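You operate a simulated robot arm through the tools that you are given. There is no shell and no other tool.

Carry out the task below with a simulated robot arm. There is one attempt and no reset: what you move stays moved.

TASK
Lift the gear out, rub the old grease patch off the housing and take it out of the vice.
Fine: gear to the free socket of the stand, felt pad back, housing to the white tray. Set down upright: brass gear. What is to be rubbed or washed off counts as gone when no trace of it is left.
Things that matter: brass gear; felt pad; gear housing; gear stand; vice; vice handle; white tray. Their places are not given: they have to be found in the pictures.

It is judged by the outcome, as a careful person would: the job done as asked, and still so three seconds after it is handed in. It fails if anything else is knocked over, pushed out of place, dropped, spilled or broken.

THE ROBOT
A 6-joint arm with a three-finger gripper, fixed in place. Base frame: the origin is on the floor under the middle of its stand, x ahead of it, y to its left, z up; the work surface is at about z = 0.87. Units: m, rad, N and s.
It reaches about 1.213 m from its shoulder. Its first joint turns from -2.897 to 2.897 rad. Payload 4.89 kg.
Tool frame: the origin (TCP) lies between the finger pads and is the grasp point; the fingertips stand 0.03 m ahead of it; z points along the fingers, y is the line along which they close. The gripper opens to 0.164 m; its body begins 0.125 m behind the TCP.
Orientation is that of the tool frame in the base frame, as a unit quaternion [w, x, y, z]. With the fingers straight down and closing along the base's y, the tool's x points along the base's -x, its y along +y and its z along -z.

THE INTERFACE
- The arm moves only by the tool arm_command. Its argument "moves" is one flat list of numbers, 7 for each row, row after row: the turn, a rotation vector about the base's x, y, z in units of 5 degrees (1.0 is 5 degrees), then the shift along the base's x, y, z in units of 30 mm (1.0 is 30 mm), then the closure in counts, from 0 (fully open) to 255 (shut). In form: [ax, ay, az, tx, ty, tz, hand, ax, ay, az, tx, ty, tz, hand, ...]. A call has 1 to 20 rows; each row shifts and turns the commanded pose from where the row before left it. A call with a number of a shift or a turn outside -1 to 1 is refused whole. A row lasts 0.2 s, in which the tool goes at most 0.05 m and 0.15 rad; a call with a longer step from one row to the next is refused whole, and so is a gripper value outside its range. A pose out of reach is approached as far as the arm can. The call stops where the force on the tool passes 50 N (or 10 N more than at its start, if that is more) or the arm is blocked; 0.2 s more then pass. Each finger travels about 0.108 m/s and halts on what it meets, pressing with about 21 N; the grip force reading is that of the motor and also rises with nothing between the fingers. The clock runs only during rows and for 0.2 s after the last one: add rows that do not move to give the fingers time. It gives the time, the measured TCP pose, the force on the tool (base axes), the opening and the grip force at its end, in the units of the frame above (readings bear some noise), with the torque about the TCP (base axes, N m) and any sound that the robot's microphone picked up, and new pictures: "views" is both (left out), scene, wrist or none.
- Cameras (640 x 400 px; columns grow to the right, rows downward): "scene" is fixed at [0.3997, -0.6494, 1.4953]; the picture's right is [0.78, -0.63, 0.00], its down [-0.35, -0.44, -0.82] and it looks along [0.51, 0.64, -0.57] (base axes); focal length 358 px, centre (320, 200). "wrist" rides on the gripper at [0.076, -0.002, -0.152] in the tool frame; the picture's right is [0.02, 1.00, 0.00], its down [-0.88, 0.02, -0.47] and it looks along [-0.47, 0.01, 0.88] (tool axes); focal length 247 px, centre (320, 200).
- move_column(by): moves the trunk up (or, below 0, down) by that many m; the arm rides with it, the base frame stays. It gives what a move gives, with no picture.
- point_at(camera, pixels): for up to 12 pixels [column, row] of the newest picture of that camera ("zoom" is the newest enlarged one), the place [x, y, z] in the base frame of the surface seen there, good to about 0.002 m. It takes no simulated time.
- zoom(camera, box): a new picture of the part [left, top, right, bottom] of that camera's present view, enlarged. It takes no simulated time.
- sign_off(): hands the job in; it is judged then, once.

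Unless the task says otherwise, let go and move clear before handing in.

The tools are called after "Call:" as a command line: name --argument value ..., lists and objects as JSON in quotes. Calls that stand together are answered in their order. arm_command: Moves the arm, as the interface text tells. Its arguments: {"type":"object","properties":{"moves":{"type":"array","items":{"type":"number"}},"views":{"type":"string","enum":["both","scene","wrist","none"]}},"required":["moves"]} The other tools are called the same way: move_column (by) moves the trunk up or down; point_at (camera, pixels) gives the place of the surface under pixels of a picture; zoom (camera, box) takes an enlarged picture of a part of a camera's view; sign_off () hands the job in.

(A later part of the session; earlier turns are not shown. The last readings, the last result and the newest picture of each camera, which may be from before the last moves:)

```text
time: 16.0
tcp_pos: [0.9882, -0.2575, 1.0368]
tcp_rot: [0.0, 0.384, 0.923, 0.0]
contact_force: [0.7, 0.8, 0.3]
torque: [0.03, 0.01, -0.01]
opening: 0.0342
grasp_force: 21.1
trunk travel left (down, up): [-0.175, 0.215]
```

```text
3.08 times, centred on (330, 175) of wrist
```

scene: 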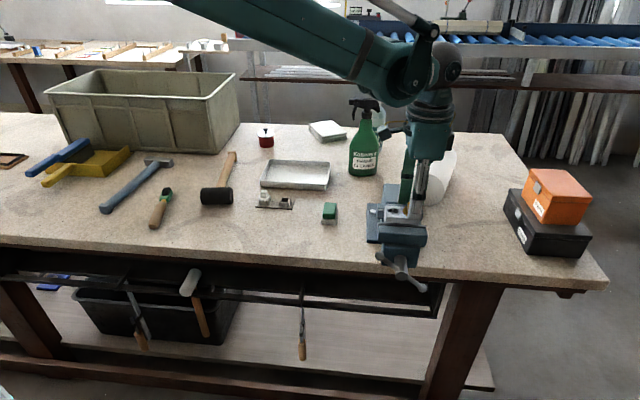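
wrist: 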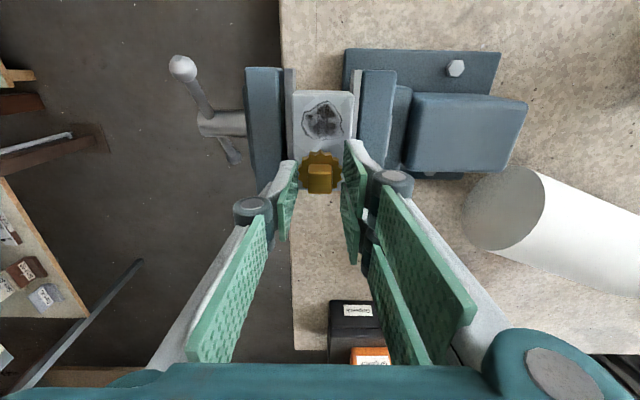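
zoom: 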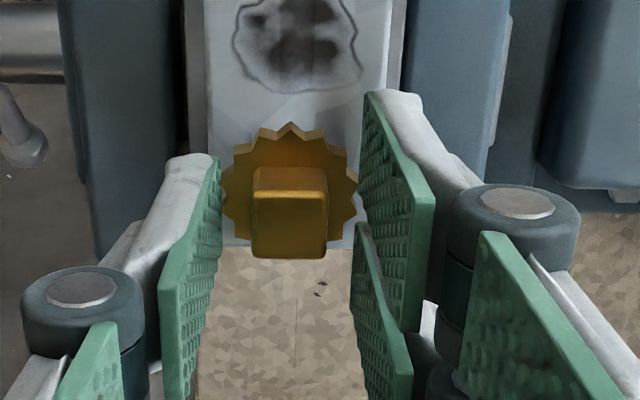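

The fingers stopped at 34 mm, so they now hold the gear by its toothed rim, and the opening hasn't changed through 6 mm of lift. I'm checking whether the knob top has risen from 1.0213.

Call:
point_at --camera "zoom" --pixels '[[262, 200], [320, 200], [318, 250], [262, 250], [290, 225], [245, 160], [335, 160], [290, 135]]'

```text
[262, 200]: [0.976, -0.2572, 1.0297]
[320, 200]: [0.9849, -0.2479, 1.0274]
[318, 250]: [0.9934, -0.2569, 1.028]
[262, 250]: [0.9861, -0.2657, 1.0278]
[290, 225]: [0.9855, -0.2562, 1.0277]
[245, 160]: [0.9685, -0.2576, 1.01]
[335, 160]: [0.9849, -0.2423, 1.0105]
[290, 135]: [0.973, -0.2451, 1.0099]
```

The knob top rose to about 1.028, so the gear lifts freely with the rim grip, but only the top 3 mm of the teeth are held. I'll lower it back to its seat, reopen, go about 3.5 mm deeper and regrip the rim more securely.

Call:
arm_command --moves '[0, 0, 0, 0, 0, -0.1, 255, 0, 0, 0, 0, 0, -0.1, 255, 0, 0, 0, 0, 0, 0, 255, 0, 0, 0, 0, 0, 0, 190, 0, 0, 0, 0, 0, 0, 177, 0, 0, 0, 0, 0, 0, 177, 0, 0, 0, 0, 0, -0.06, 177, 0, 0, 0, 0, 0, -0.05, 177, 0, 0, 0, 0, 0, 0, 177]' --views "wrist"

Call:
zoom --camera "wrist" --box '[270, 110, 390, 240]'

Call:
zoom --camera "scene" --box '[370, 160, 450, 230]'

```text
time: 18.0
tcp_pos: [0.9879, -0.2579, 1.0289]
tcp_rot: [0.0, 0.382, 0.924, 0.0]
contact_force: [0.6, -0.9, 0.6]
torque: [0.0, 0.0, 0.02]
opening: 0.0501
grasp_force: 0.0
trunk travel left (down, up): [-0.175, 0.215]
```

wrist: 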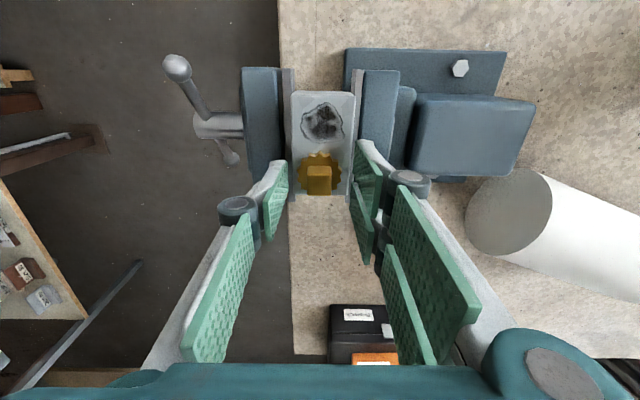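

```text
3.08 times, centred on (330, 175) of wrist
```

zoom: 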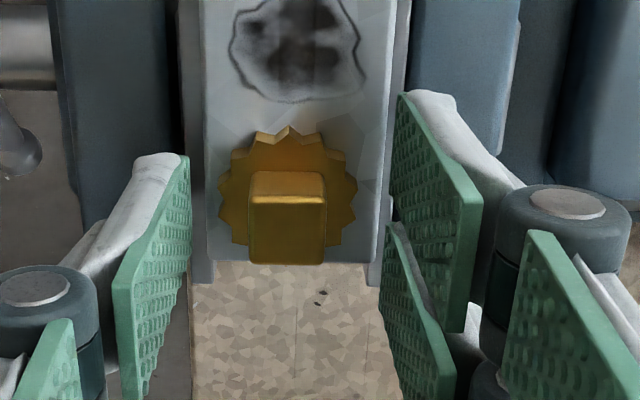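

```text
5.71 times, centred on (410, 195) of scene
```

zoom: 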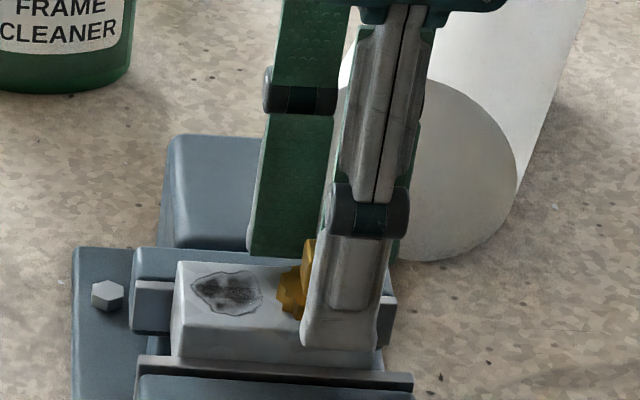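

The gear looks reseated and the hand is open at z≈1.0285. I'll drop about 1 mm more, close and lift a little to check.

Call:
arm_command --moves '[0, 0, 0, 0, 0, -0.04, 177, 0, 0, 0, 0, 0, 0, 195, 0, 0, 0, 0, 0, 0, 210, 0, 0, 0, 0, 0, 0, 255, 0, 0, 0, 0, 0, 0, 255, 0, 0, 0, 0, 0, 0, 255, 0, 0, 0, 0, 0, 0, 255, 0, 0, 0, 0, 0, 0.1, 255, 0, 0, 0, 0, 0, 0.1, 255, 0, 0, 0, 0, 0, 0.1, 255, 0, 0, 0, 0, 0, 0, 255]' --views "both"

Call:
zoom --camera "wrist" --box '[270, 110, 390, 240]'

Call:
point_at --camera "zoom" --pixels '[[262, 200], [318, 200], [318, 248], [262, 248], [290, 225], [245, 160], [335, 160], [290, 140]]'

```text
time: 20.4
tcp_pos: [0.987, -0.2577, 1.0349]
tcp_rot: [0.0, 0.382, 0.924, 0.0]
contact_force: [-0.6, -0.2, -0.3]
torque: [0.0, 0.04, -0.03]
opening: 0.0346
grasp_force: 20.9
trunk travel left (down, up): [-0.175, 0.215]
```

scene: 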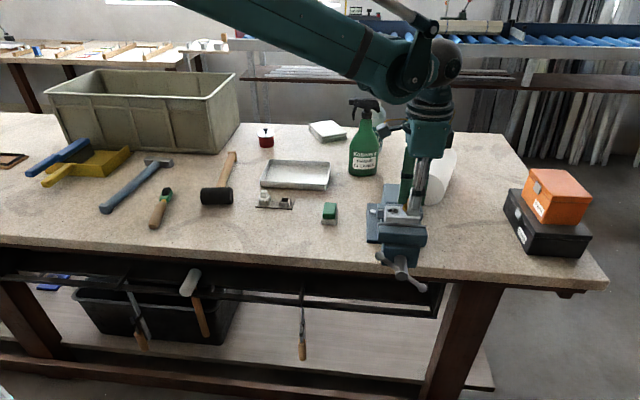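
wrist: 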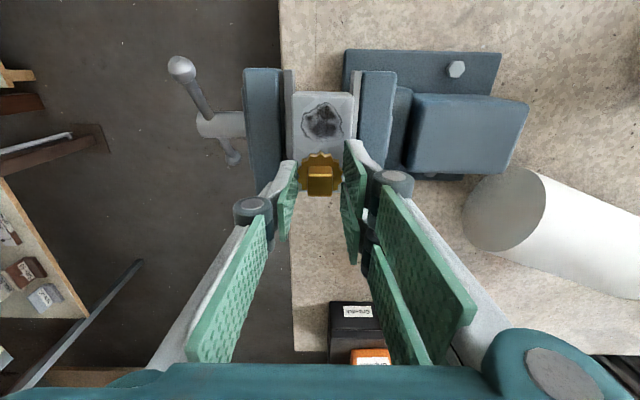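

```text
3.08 times, centred on (330, 175) of wrist
```

zoom: 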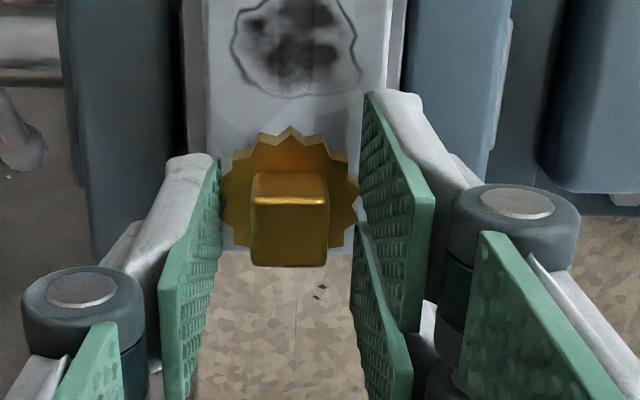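

```text
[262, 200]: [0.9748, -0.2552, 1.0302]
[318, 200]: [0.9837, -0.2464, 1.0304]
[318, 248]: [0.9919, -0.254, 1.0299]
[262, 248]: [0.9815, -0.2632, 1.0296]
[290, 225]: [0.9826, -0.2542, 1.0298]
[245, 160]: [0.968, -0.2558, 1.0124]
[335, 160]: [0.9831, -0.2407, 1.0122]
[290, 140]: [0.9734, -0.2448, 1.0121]
```

The knob top is at 1.030 and the opening is steady at 34.6 mm with 20.9 N. I'm continuing the lift.

Call:
arm_command --moves '[0, 0, 0, 0, 0, 0.2, 255, 0, 0, 0, 0, 0, 0.3, 255, 0, 0, 0, 0, 0, 0.4, 255, 0, 0, 0, 0, 0, 0.5, 255, 0, 0, 0, 0, 0, 0.5, 255, 0, 0, 0, 0, 0, 0.5, 255, 0, 0, 0, 0, 0, 0, 255]' --views "both"

Call:
zoom --camera "wrist" --box '[270, 80, 390, 240]'

Call:
zoom --camera "scene" --box '[370, 140, 450, 230]'

```text
time: 22.0
tcp_pos: [0.9871, -0.2576, 1.107]
tcp_rot: [-0.001, 0.383, 0.924, 0.001]
contact_force: [-1.1, 0.0, -1.3]
torque: [-0.04, 0.0, 0.01]
opening: 0.0341
grasp_force: 21.2
trunk travel left (down, up): [-0.175, 0.215]
```

scene: 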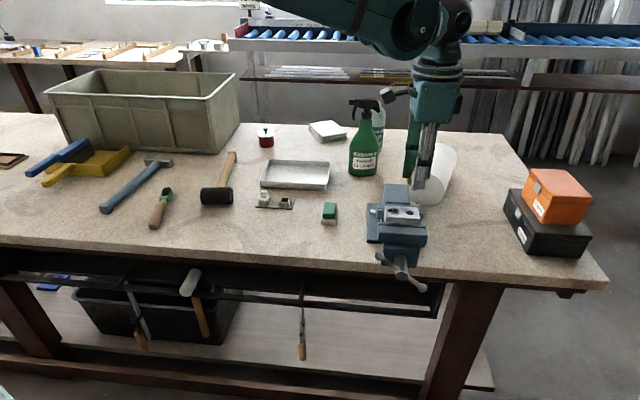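
wrist: 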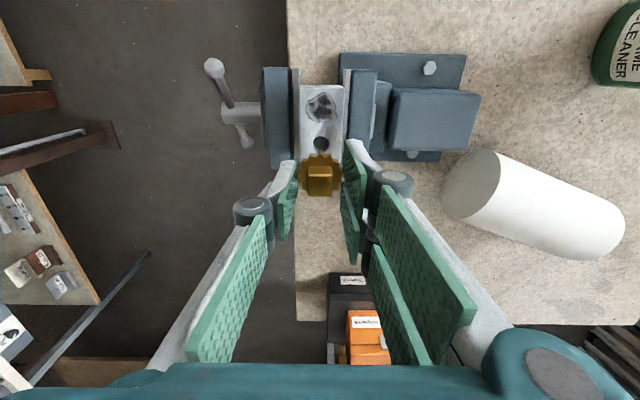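

```text
2.50 times, centred on (330, 160) of wrist
```

zoom: 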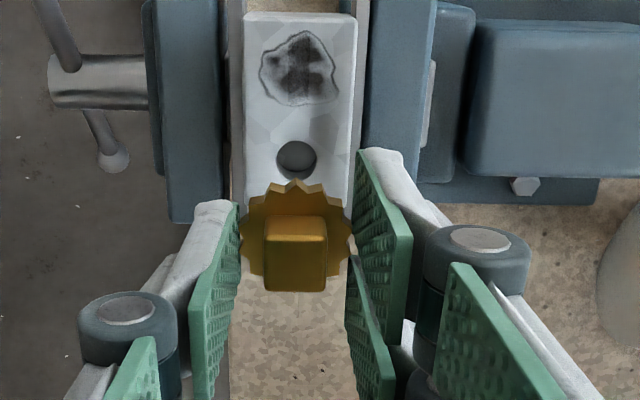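

```text
4.44 times, centred on (410, 185) of scene
```

zoom: 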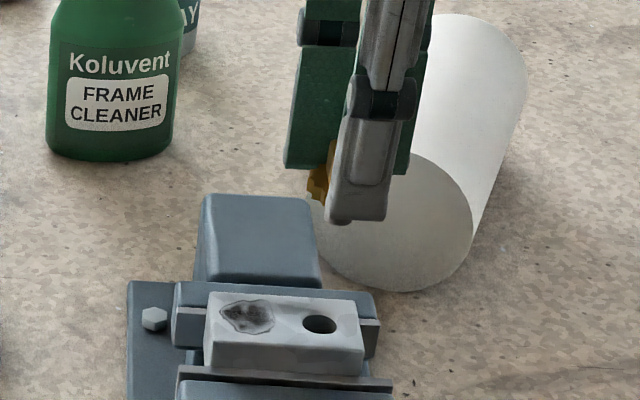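

The gear is fully out, leaving a round hole in the housing. I'll measure the gear's position in the hand for accurate placement.

Call:
zoom --camera "wrist" --box '[285, 140, 365, 210]'

Call:
point_at --camera "zoom" --pixels '[[240, 185], [330, 185], [330, 225], [240, 225], [285, 205], [240, 280], [330, 280], [285, 260], [180, 170], [390, 170], [285, 115], [190, 260]]'

```text
5.71 times, centred on (325, 175) of wrist
```

zoom: 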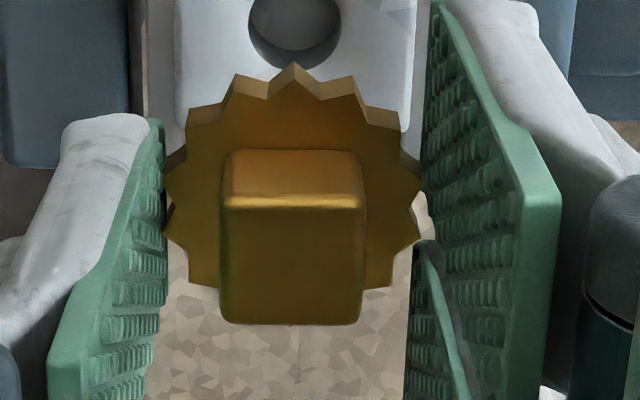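

```text
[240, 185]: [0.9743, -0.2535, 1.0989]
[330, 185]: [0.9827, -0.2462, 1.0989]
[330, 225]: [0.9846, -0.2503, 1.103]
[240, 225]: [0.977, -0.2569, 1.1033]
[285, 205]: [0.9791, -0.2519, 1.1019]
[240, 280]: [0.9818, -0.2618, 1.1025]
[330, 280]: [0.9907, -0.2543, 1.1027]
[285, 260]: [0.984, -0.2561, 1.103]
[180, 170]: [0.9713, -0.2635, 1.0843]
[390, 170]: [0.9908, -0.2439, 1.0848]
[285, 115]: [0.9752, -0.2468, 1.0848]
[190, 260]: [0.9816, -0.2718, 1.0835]
```

The gear centre sits about (-0.0026, +0.0022) from the TCP, held level, with its teeth top at 1.0845. I'm carrying it at this height to above the free socket near (0.871, 0.105).

Call:
arm_command --moves '[0, 0, 0, -0.2, 0.6, 0, 255, 0, 0, 0, -0.3, 0.95, 0, 255, 0, 0, 0, -0.3, 0.95, 0, 255, 0, 0, 0, -0.3, 0.95, 0, 255, 0, 0, 0, -0.3, 0.95, 0, 255, 0, 0, 0, -0.3, 0.95, 0, 255, 0, 0, 0, -0.3, 0.95, 0, 255, 0, 0, 0, -0.3, 0.95, 0, 255, 0, 0, 0, -0.3, 0.95, 0, 255, 0, 0, 0, -0.3, 0.95, 0, 255, 0, 0, 0, -0.3, 0.95, 0, 255, 0, 0, 0, -0.3, 0.95, 0, 255, 0, 0, 0, -0.3, 0.95, 0, 255, 0, 0, 0, 0, 0.043, 0, 255, 0, 0, 0, 0, 0, 0, 255]' --views "both"

Call:
zoom --camera "wrist" --box '[260, 60, 400, 220]'

Call:
zoom --camera "scene" --box '[240, 140, 330, 220]'

```text
time: 25.2
tcp_pos: [0.8729, 0.1029, 1.1078]
tcp_rot: [0.0, 0.383, 0.924, 0.0]
contact_force: [-1.1, 0.1, -0.3]
torque: [-0.05, -0.02, -0.03]
opening: 0.0343
grasp_force: 21.5
trunk travel left (down, up): [-0.175, 0.215]
```

scene: 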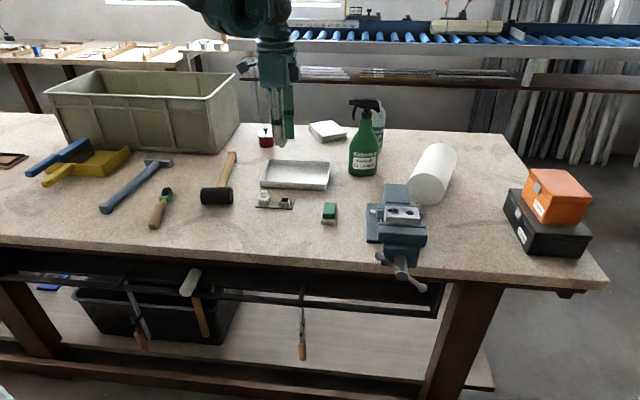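
wrist: 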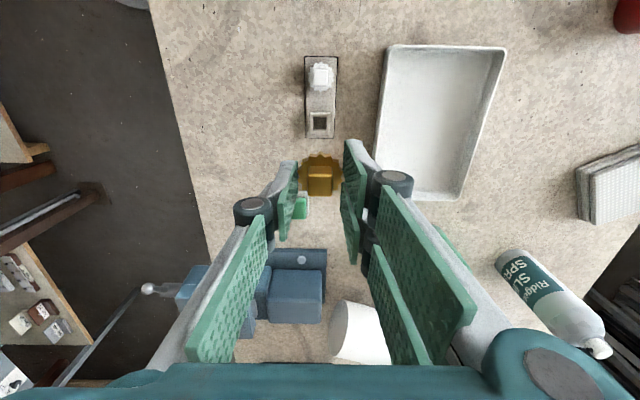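

```text
2.50 times, centred on (330, 140) of wrist
```

zoom: 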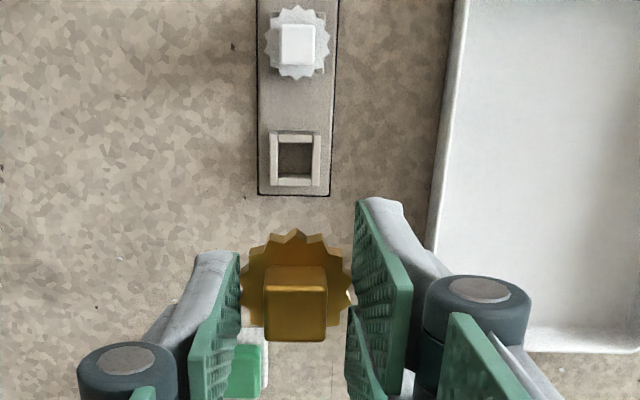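

```text
5.00 times, centred on (285, 180) of scene
```

zoom: 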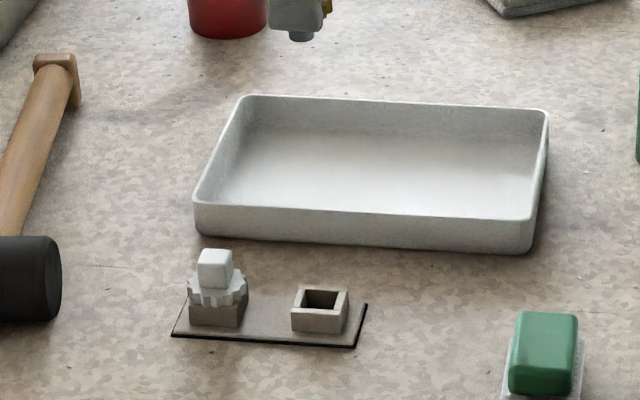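

The stand is clearly visible from above. I'm zooming on the free socket to refine its centre.

Call:
zoom --camera "wrist" --box '[295, 50, 345, 145]'

```text
4.21 times, centred on (320, 98) of wrist
```

zoom: 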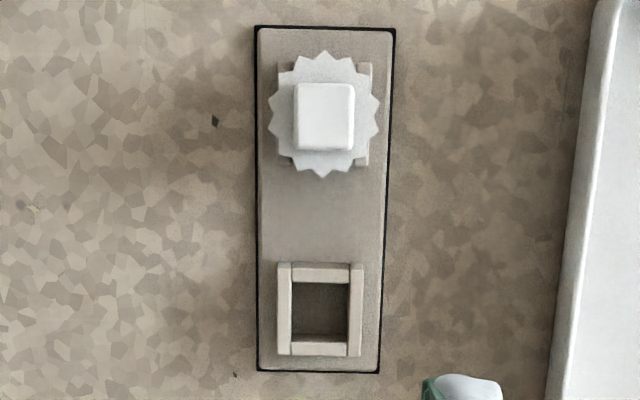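

Call:
point_at --camera "zoom" --pixels '[[284, 270], [357, 270], [355, 348], [284, 348], [284, 310], [356, 310], [321, 274], [320, 348], [320, 310], [300, 90], [348, 90], [325, 145]]'

```text
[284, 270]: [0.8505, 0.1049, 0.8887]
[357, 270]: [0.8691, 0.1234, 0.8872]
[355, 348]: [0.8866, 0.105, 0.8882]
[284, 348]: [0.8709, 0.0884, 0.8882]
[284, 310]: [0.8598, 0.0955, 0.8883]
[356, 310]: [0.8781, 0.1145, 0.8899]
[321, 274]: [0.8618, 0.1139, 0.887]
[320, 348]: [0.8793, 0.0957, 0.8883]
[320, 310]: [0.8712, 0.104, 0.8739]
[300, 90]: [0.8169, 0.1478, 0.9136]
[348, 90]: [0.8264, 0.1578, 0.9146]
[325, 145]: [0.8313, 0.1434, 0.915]
```

The socket centre refines to (0.870, 0.105), with about 20 mm inside clearance. I'll shift 1 mm and descend until the shank is just above the rim, then check.

Call:
arm_command --moves '[0, 0, 0, -0.03, 0, -0.8, 255, 0, 0, 0, 0, 0, -0.8, 255, 0, 0, 0, 0, 0, -0.8, 255, 0, 0, 0, 0, 0, -0.8, 255, 0, 0, 0, 0, 0, -0.8, 255, 0, 0, 0, 0, 0, -0.8, 255, 0, 0, 0, 0, 0, -0.7, 255, 0, 0, 0, 0, 0, 0, 255]' --views "both"

Call:
zoom --camera "wrist" --box '[260, 60, 400, 220]'

Call:
zoom --camera "scene" --box '[250, 170, 310, 215]'

```text
time: 27.0
tcp_pos: [0.8727, 0.1049, 0.9424]
tcp_rot: [0.0, 0.382, 0.924, 0.0]
contact_force: [0.5, 0.7, -0.6]
torque: [0.01, 0.03, -0.01]
opening: 0.0345
grasp_force: 20.9
trunk travel left (down, up): [-0.175, 0.215]
```

scene: 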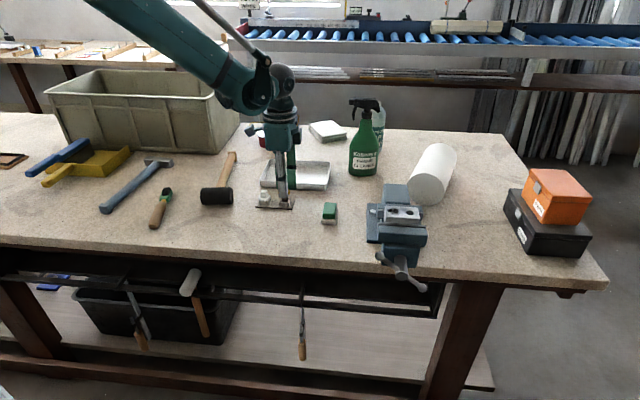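
wrist: 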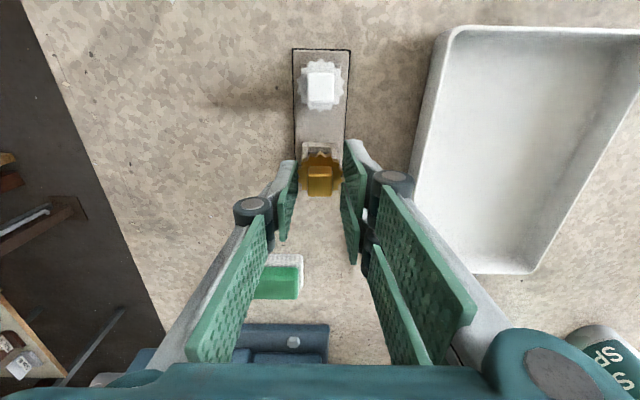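

```text
2.50 times, centred on (330, 140) of wrist
```

zoom: 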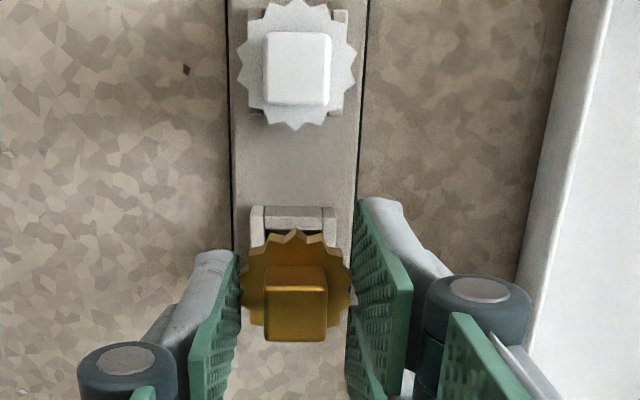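

```text
8.89 times, centred on (280, 192) of scene
```

zoom: 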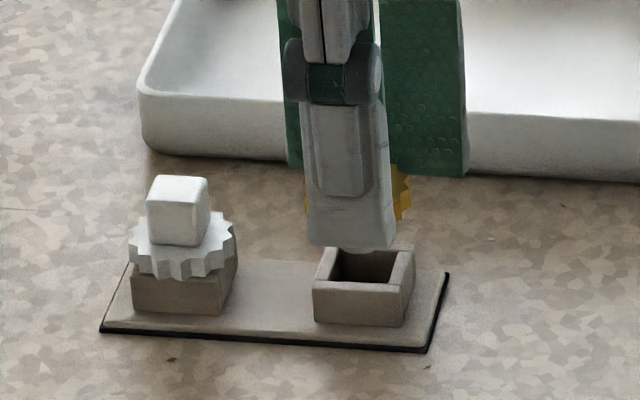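

The gear is centred across the socket (columns 296 and 295 in the wrist zoom). I'm checking the fore-aft position of the knob centre against the socket.

Call:
point_at --camera "wrist" --pixels '[[309, 170], [329, 170], [329, 192], [309, 192], [320, 180], [300, 165], [340, 165]]'

Call:
zoom --camera "wrist" --box '[290, 130, 350, 205]'

```text
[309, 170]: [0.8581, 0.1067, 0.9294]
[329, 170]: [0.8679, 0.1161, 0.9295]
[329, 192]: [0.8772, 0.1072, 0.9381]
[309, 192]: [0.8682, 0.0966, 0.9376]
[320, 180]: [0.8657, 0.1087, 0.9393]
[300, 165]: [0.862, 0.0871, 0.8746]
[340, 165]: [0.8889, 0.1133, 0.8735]
```

```text
5.33 times, centred on (320, 168) of wrist
```

zoom: 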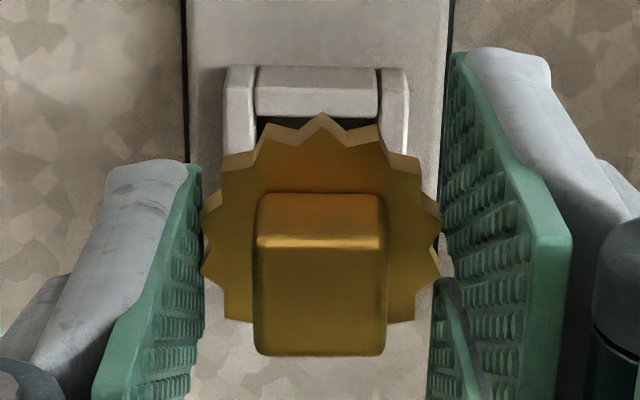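

Call:
point_at --camera "zoom" --pixels '[[264, 252], [380, 252], [377, 345], [262, 345], [320, 298], [232, 80], [400, 80], [318, 90]]'

```text
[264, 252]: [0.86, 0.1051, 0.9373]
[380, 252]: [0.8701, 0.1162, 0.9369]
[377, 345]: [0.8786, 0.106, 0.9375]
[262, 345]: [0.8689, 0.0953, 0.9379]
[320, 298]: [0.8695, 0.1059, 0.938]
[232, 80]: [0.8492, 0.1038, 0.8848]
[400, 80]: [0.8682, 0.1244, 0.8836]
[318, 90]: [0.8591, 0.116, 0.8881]
```

The knob centre (0.8694, 0.1057) is within 1 mm of the socket centre. The knob top is at 0.9376 and should end near 0.9136, so I'll lower about 22.5 mm slowly.

Call:
arm_command --moves '[0, 0, 0, 0, 0, -0.2, 255, 0, 0, 0, 0, 0, -0.2, 255, 0, 0, 0, 0, 0, -0.2, 255, 0, 0, 0, 0, 0, -0.1, 255, 0, 0, 0, 0, 0, -0.05, 255, 0, 0, 0, 0, 0, 0, 255]' --views "both"

Call:
zoom --camera "wrist" --box '[290, 130, 350, 205]'

Call:
zoom --camera "scene" --box '[250, 170, 310, 215]'

```text
time: 28.4
tcp_pos: [0.873, 0.1043, 0.9212]
tcp_rot: [0.0, 0.383, 0.924, 0.001]
contact_force: [0.8, -0.8, 0.1]
torque: [-0.01, 0.01, 0.01]
opening: 0.0344
grasp_force: 21.4
trunk travel left (down, up): [-0.175, 0.215]
```

scene: 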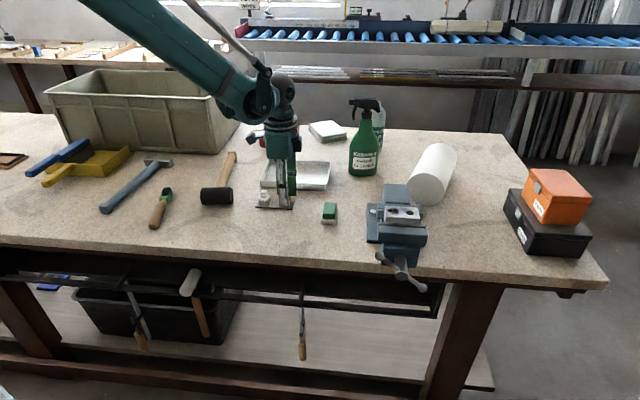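
wrist: 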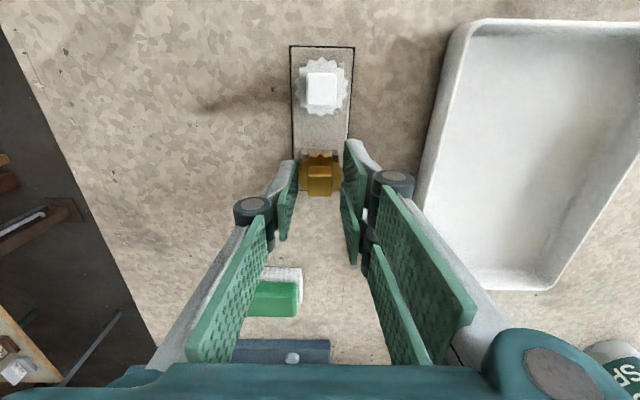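

```text
5.33 times, centred on (320, 168) of wrist
```

zoom: 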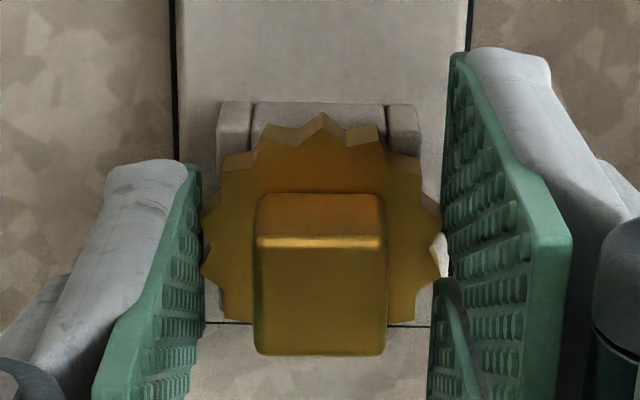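

```text
8.89 times, centred on (280, 192) of scene
```

zoom: 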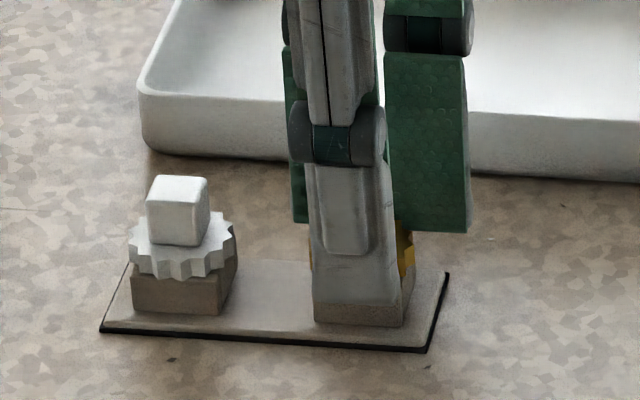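

No contact force yet. I'm checking the knob height before releasing.

Call:
point_at --camera "zoom" --pixels '[[264, 252], [380, 252], [377, 345], [262, 345], [320, 298], [235, 110], [405, 115], [310, 108], [290, 150], [350, 150]]'

Call:
arm_command --moves '[0, 0, 0, 0, 0, -0.03, 255, 0, 0, 0, 0, 0, -0.03, 255, 0, 0, 0, 0, 0, 0, 255]' --views "wrist"

```text
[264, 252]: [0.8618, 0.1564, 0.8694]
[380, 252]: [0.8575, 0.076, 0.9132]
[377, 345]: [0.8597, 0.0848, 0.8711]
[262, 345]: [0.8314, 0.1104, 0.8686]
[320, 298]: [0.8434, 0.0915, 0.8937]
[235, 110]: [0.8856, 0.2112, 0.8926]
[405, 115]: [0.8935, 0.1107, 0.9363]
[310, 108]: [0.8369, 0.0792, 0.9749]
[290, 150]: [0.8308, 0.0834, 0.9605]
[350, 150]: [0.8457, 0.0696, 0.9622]
```

```text
time: 29.2
tcp_pos: [0.873, 0.1041, 0.9185]
tcp_rot: [0.0, 0.382, 0.924, 0.0]
contact_force: [2.8, -0.5, 19.4]
torque: [0.02, -0.05, -0.05]
opening: 0.0344
grasp_force: 20.7
trunk travel left (down, up): [-0.175, 0.215]
```

wrist: 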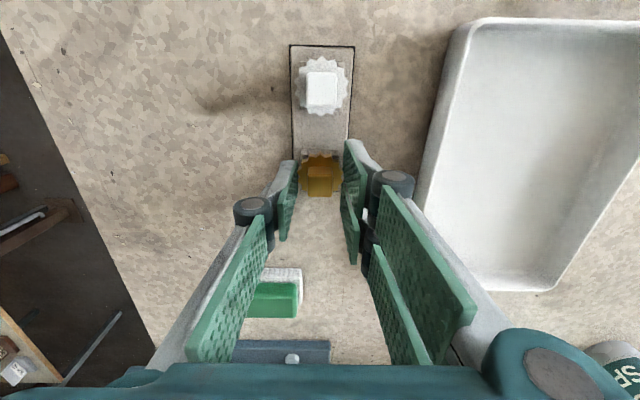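

The force is now 19.4 N upward at z=0.9185, so the gear is seated on the rim. I'll open modestly, rise straight up and check.

Call:
arm_command --moves '[0, 0, 0, 0, 0, 0.03, 255, 0, 0, 0, 0, 0, 0, 200, 0, 0, 0, 0, 0, 0, 185, 0, 0, 0, 0, 0, 0, 175, 0, 0, 0, 0, 0, 0.3, 175, 0, 0, 0, 0, 0, 0.6, 175, 0, 0, 0, 0, 0, 0.8, 175, 0, 0, 0, 0, 0, 0.9, 175, 0, 0, 0, 0, 0, 0.9, 175, 0, 0, 0, 0, 0, 0, 175]' --views "both"

Call:
zoom --camera "scene" --box '[250, 180, 310, 215]'

Call:
zoom --camera "wrist" --box '[280, 40, 360, 180]'

```text
time: 31.4
tcp_pos: [0.8727, 0.1043, 1.0261]
tcp_rot: [0.0, 0.383, 0.924, 0.0]
contact_force: [0.2, 0.0, 0.5]
torque: [0.0, -0.03, 0.02]
opening: 0.0516
grasp_force: 0.1
trunk travel left (down, up): [-0.175, 0.215]
```

scene: 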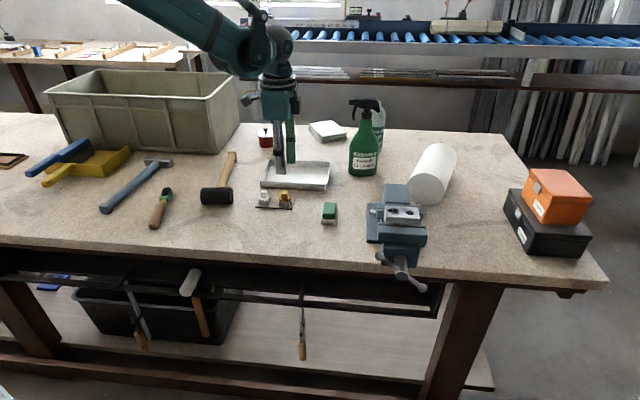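
wrist: 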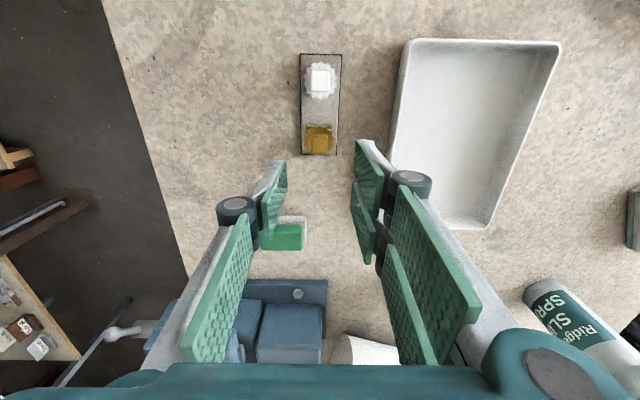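

```text
10.67 times, centred on (280, 198) of scene
```

zoom: 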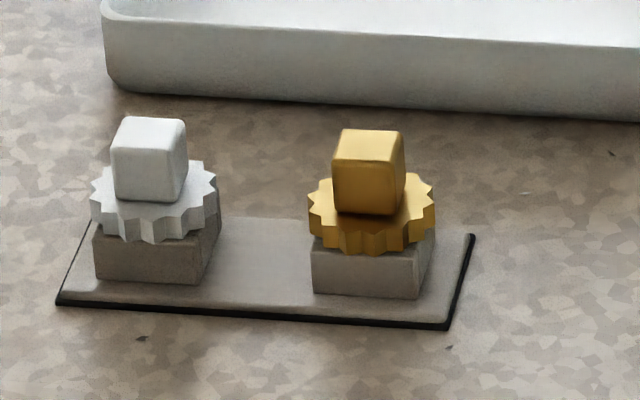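

```text
2.86 times, centred on (320, 110) of wrist
```

zoom: 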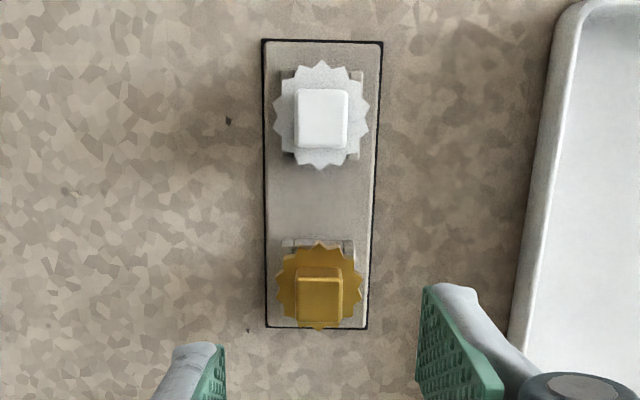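

The brass gear now stands upright in the free socket, matching the white one. Next is the felt pad, so I'll move above it near (0.9325, -0.029) with a wider opening and look.

Call:
arm_command --moves '[0, 0, 0, 0.4, -0.88, 0, 160, 0, 0, 0, 0.4, -0.88, 0, 146, 0, 0, 0, 0.4, -0.88, 0, 140, 0, 0, 0, 0.4, -0.88, 0, 140, 0, 0, 0, 0.4, -0.88, 0, 140, 0, 0, 0, 0, 0, 0, 140]' --views "both"

Call:
zoom --camera "wrist" --box '[260, 60, 380, 200]'

```text
time: 32.8
tcp_pos: [0.933, -0.0268, 1.0242]
tcp_rot: [0.001, 0.383, 0.924, 0.001]
contact_force: [0.2, -0.7, 0.3]
torque: [0.01, 0.02, 0.02]
opening: 0.0741
grasp_force: 0.0
trunk travel left (down, up): [-0.175, 0.215]
```

scene: 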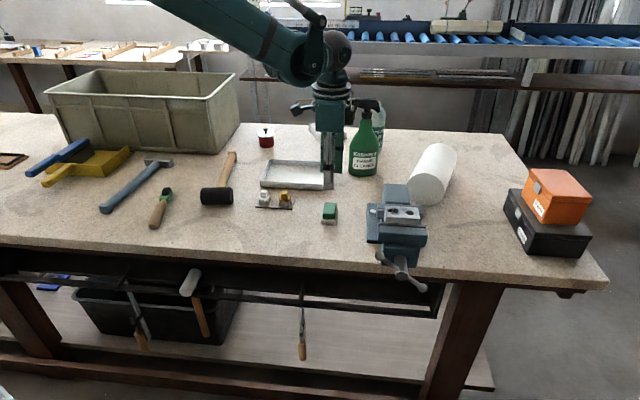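
wrist: 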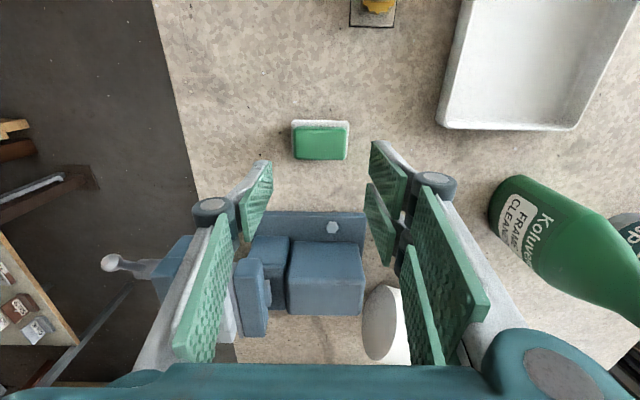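

```text
2.86 times, centred on (320, 130) of wrist
```

zoom: 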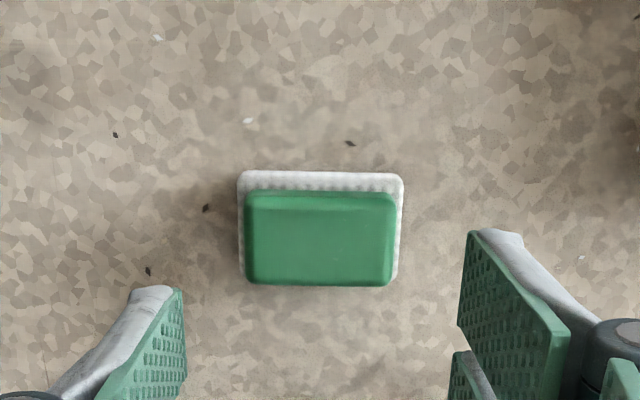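

Call:
point_at --camera "zoom" --pixels '[[250, 212], [390, 212], [387, 280], [253, 280], [320, 245], [242, 176], [398, 178], [398, 272], [244, 270], [320, 178], [320, 198], [280, 300]]'

```text
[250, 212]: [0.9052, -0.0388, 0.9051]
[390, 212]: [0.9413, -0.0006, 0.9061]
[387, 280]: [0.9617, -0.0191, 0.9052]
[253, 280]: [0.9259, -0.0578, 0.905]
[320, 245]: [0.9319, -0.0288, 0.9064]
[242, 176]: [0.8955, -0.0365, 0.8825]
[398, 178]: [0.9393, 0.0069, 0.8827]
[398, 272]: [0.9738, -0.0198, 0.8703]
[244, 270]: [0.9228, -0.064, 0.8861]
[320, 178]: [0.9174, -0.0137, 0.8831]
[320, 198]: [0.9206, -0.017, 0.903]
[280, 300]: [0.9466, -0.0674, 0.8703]
```

The pad handle's centre is (0.9335, -0.029), its length runs at about 47° and its top is at z≈0.905. I'll turn +2° to align, then descend so the fingertips straddle the handle just above the felt.

Call:
arm_command --moves '[0, 0, 0.4, 0.03, 0, -0.9, 140, 0, 0, 0, 0, 0, -0.9, 140, 0, 0, 0, 0, 0, -0.9, 140, 0, 0, 0, 0, 0, -0.6, 140, 0, 0, 0, 0, 0, -0.22, 140, 0, 0, 0, 0, 0, 0, 140]' --views "both"

Call:
zoom --camera "wrist" --box '[240, 110, 400, 260]'

Call:
zoom --camera "scene" --box '[300, 180, 360, 230]'

```text
time: 34.2
tcp_pos: [0.9333, -0.0272, 0.9191]
tcp_rot: [0.0, 0.367, 0.93, 0.0]
contact_force: [-0.3, 0.5, -1.1]
torque: [-0.01, 0.01, 0.03]
opening: 0.074
grasp_force: 0.0
trunk travel left (down, up): [-0.175, 0.215]
```

scene: 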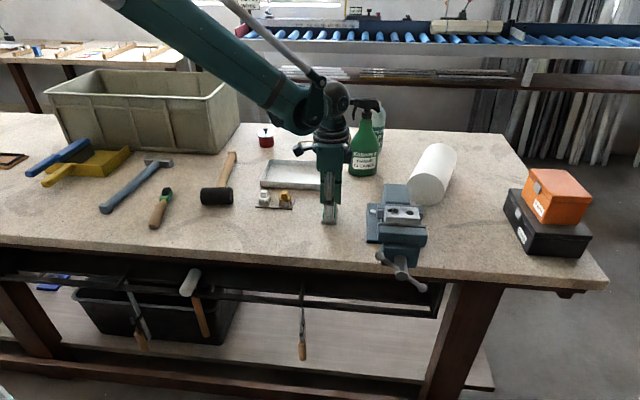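
wrist: 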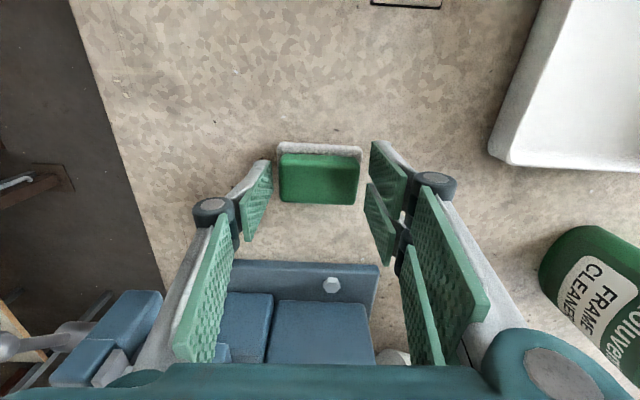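

```text
2.67 times, centred on (320, 185) of wrist
```

zoom: 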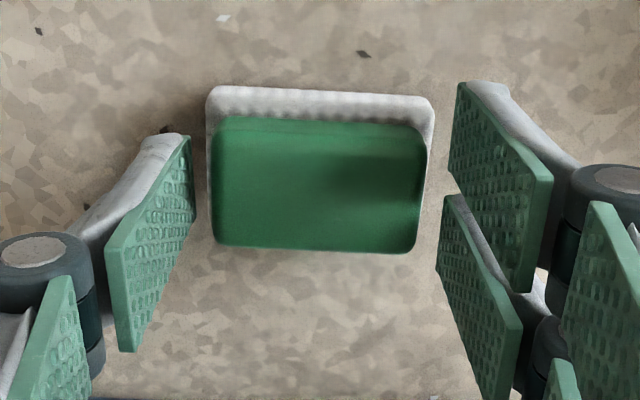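

```text
8.00 times, centred on (330, 205) of scene
```

zoom: 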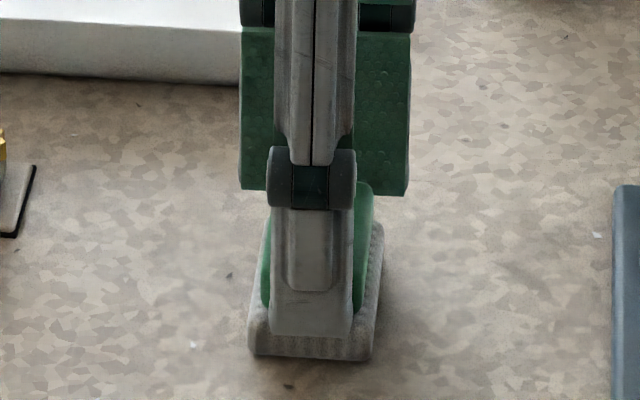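

The picture row itself is tilted about 1° relative to the tool, so the pad's length is really at 45° and my +2° turn was wrong. I'll turn back -2° and close on the handle.

Call:
arm_command --moves '[0, 0, -0.4, 0, 0, 0, 140, 0, 0, 0, 0, 0, 0, 150, 0, 0, 0, 0, 0, 0, 160, 0, 0, 0, 0, 0, 0, 168, 0, 0, 0, 0, 0, 0, 178, 0, 0, 0, 0, 0, 0, 200, 0, 0, 0, 0, 0, 0, 255, 0, 0, 0, 0, 0, 0, 255]' --views "both"

Call:
zoom --camera "wrist" --box '[240, 110, 400, 260]'

Call:
zoom --camera "scene" --box '[300, 180, 360, 230]'

```text
time: 36.0
tcp_pos: [0.9333, -0.0268, 0.9195]
tcp_rot: [0.0, 0.382, 0.924, 0.0]
contact_force: [-0.7, 1.1, 1.7]
torque: [-0.08, 0.06, 0.0]
opening: 0.0598
grasp_force: 21.2
trunk travel left (down, up): [-0.175, 0.215]
```

scene: 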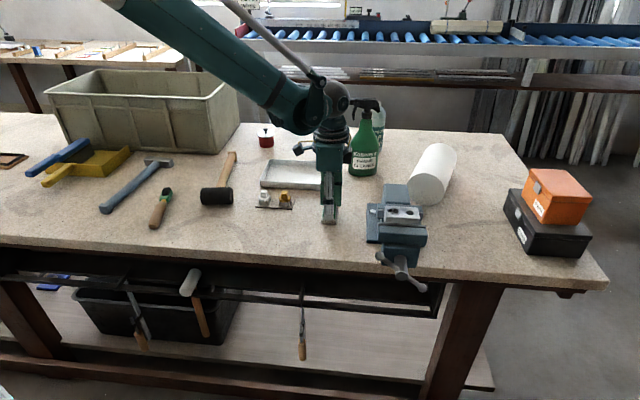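
wrist: 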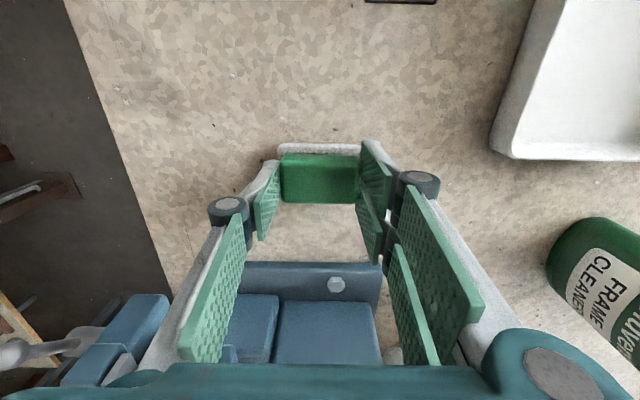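

```text
2.67 times, centred on (320, 185) of wrist
```

zoom: 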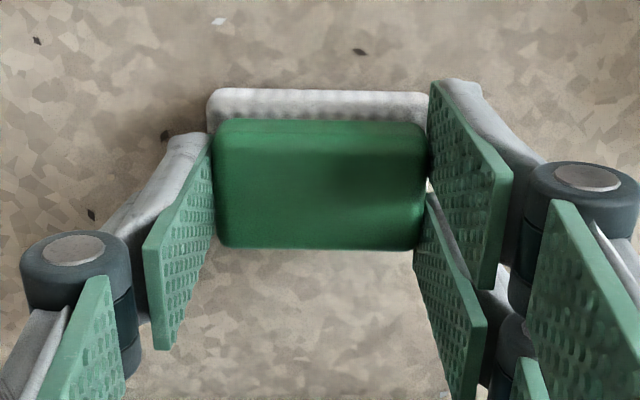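

```text
8.00 times, centred on (330, 205) of scene
```

zoom: 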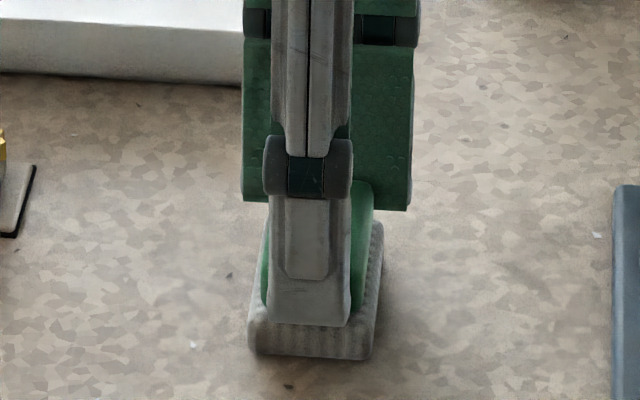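

The hand closed at 59.8 mm with 21 N on the handle ends. I'm lifting gently and checking that it holds.

Call:
arm_command --moves '[0, 0, 0, 0, 0, 0.2, 255, 0, 0, 0, 0, 0, 0.4, 255, 0, 0, 0, 0, 0, 0.4, 255, 0, 0, 0, 0, 0, 0, 255]' --views "both"

Call:
zoom --camera "scene" --box '[300, 170, 360, 230]'

```text
time: 37.0
tcp_pos: [0.9336, -0.0267, 0.9481]
tcp_rot: [0.0, 0.382, 0.924, 0.0]
contact_force: [0.5, 0.1, -1.0]
torque: [0.0, -0.02, 0.02]
opening: 0.0592
grasp_force: 20.9
trunk travel left (down, up): [-0.175, 0.215]
```

scene: 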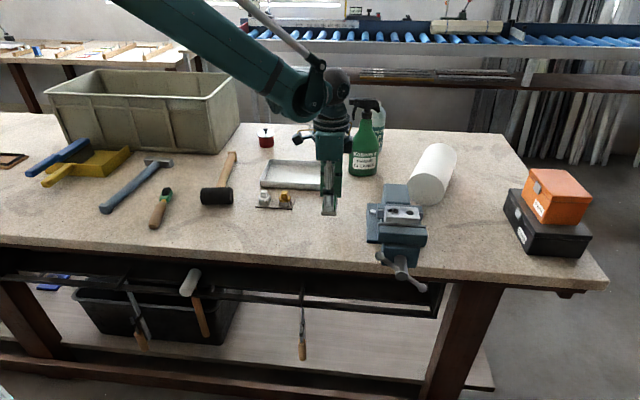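
wrist: 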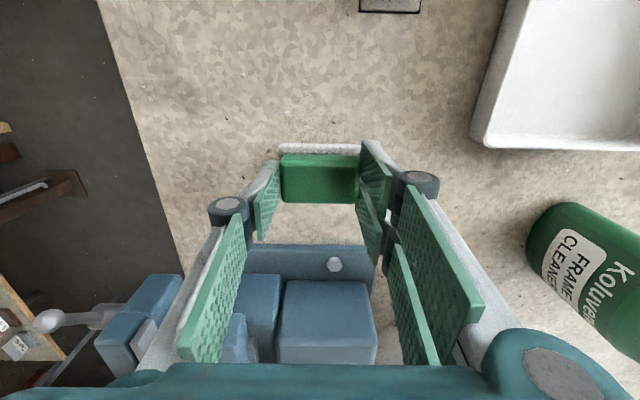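

```text
6.67 times, centred on (330, 200) of scene
```

zoom: 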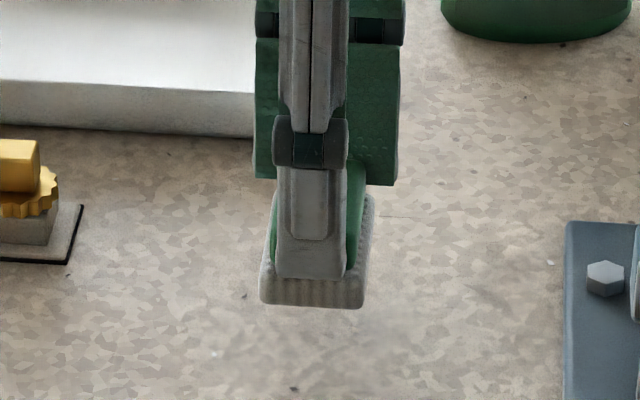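

The pad is securely held with the felt facing down. I'm raising it to about z=1.10 and carrying it over the grease patch near (0.961, -0.2295).

Call:
arm_command --moves '[0, 0, 0, 0, 0, 0.84, 255, 0, 0, 0, 0, 0, 0.84, 255, 0, 0, 0, 0, 0, 0.84, 255, 0, 0, 0, 0, 0, 0.84, 255, 0, 0, 0, 0.131, -0.955, 0.24, 255, 0, 0, 0, 0.131, -0.955, 0.24, 255, 0, 0, 0, 0.131, -0.955, 0.24, 255, 0, 0, 0, 0.131, -0.955, 0.24, 255, 0, 0, 0, 0.131, -0.955, 0.24, 255, 0, 0, 0, 0.131, -0.955, 0.24, 255, 0, 0, 0, 0.131, -0.955, 0.24, 255, 0, 0, 0, 0, 0, 0, 255]' --views "both"

Call:
zoom --camera "wrist" --box '[240, 60, 400, 220]'

```text
time: 39.6
tcp_pos: [0.9601, -0.2267, 1.0993]
tcp_rot: [0.0, 0.383, 0.924, 0.0]
contact_force: [-0.5, -0.1, -1.1]
torque: [0.05, -0.02, 0.0]
opening: 0.0593
grasp_force: 21.1
trunk travel left (down, up): [-0.175, 0.215]
```

scene: 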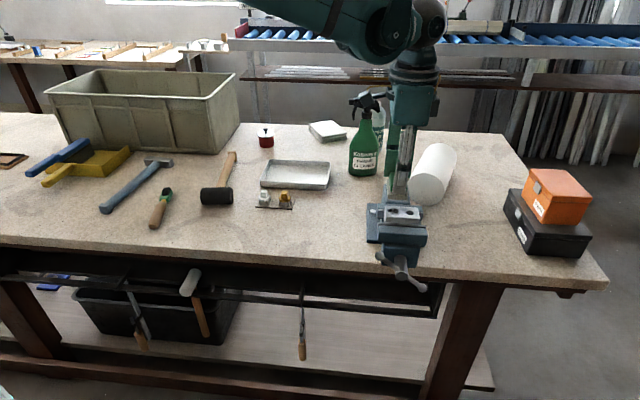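
wrist: 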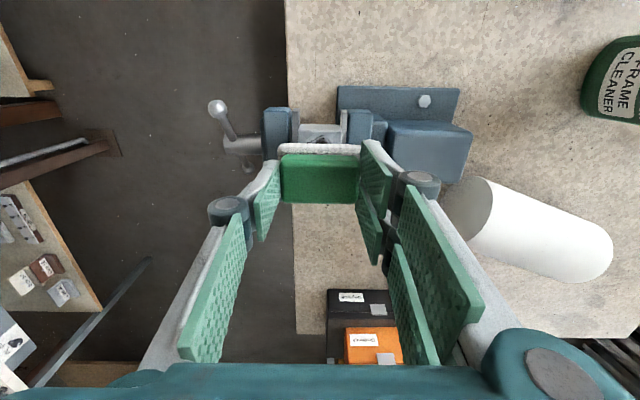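

```text
2.50 times, centred on (320, 140) of wrist
```

zoom: 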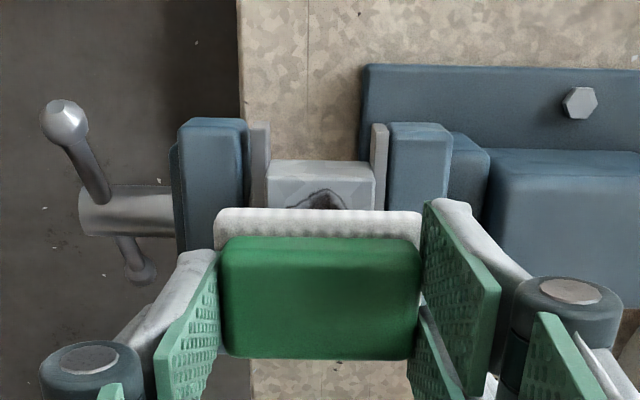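

The pad is above the patch with the felt bottom at about z=1.050. I'll lower to just above the housing and then make contact gently in small steps.

Call:
arm_command --moves '[0, 0, 0, 0, 0, -0.6, 255, 0, 0, 0, 0, 0, -0.6, 255, 0, 0, 0, 0, 0, -0.5, 255, 0, 0, 0, 0, 0, -0.06, 255, 0, 0, 0, 0, 0, -0.04, 255, 0, 0, 0, 0, 0, 0, 255]' --views "none"

Call:
arm_command --moves '[0, 0, 0, 0, 0, -0.03, 255, 0, 0, 0, 0, 0, 0, 255]' --views "wrist"

```text
time: 41.0
tcp_pos: [0.9605, -0.227, 1.0462]
tcp_rot: [0.0, 0.383, 0.924, 0.0]
contact_force: [-0.7, -0.4, -0.7]
torque: [0.05, 0.03, -0.01]
opening: 0.0592
grasp_force: 20.9
trunk travel left (down, up): [-0.175, 0.215]
```

```text
time: 41.6
tcp_pos: [0.9598, -0.2278, 1.0456]
tcp_rot: [0.0, 0.383, 0.924, 0.0]
contact_force: [5.1, 0.5, 15.7]
torque: [-0.05, -0.27, 0.06]
opening: 0.0591
grasp_force: 21.2
trunk travel left (down, up): [-0.175, 0.215]
```

wrist: 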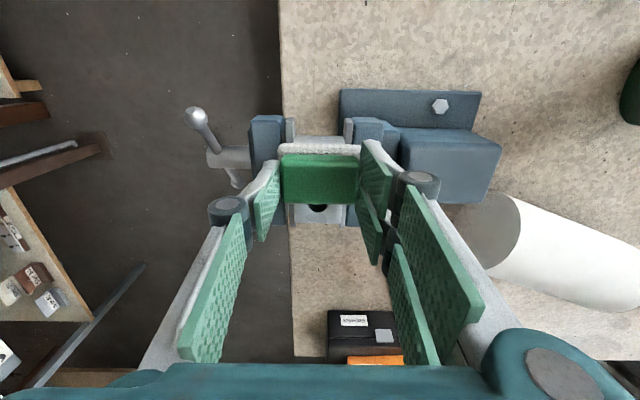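

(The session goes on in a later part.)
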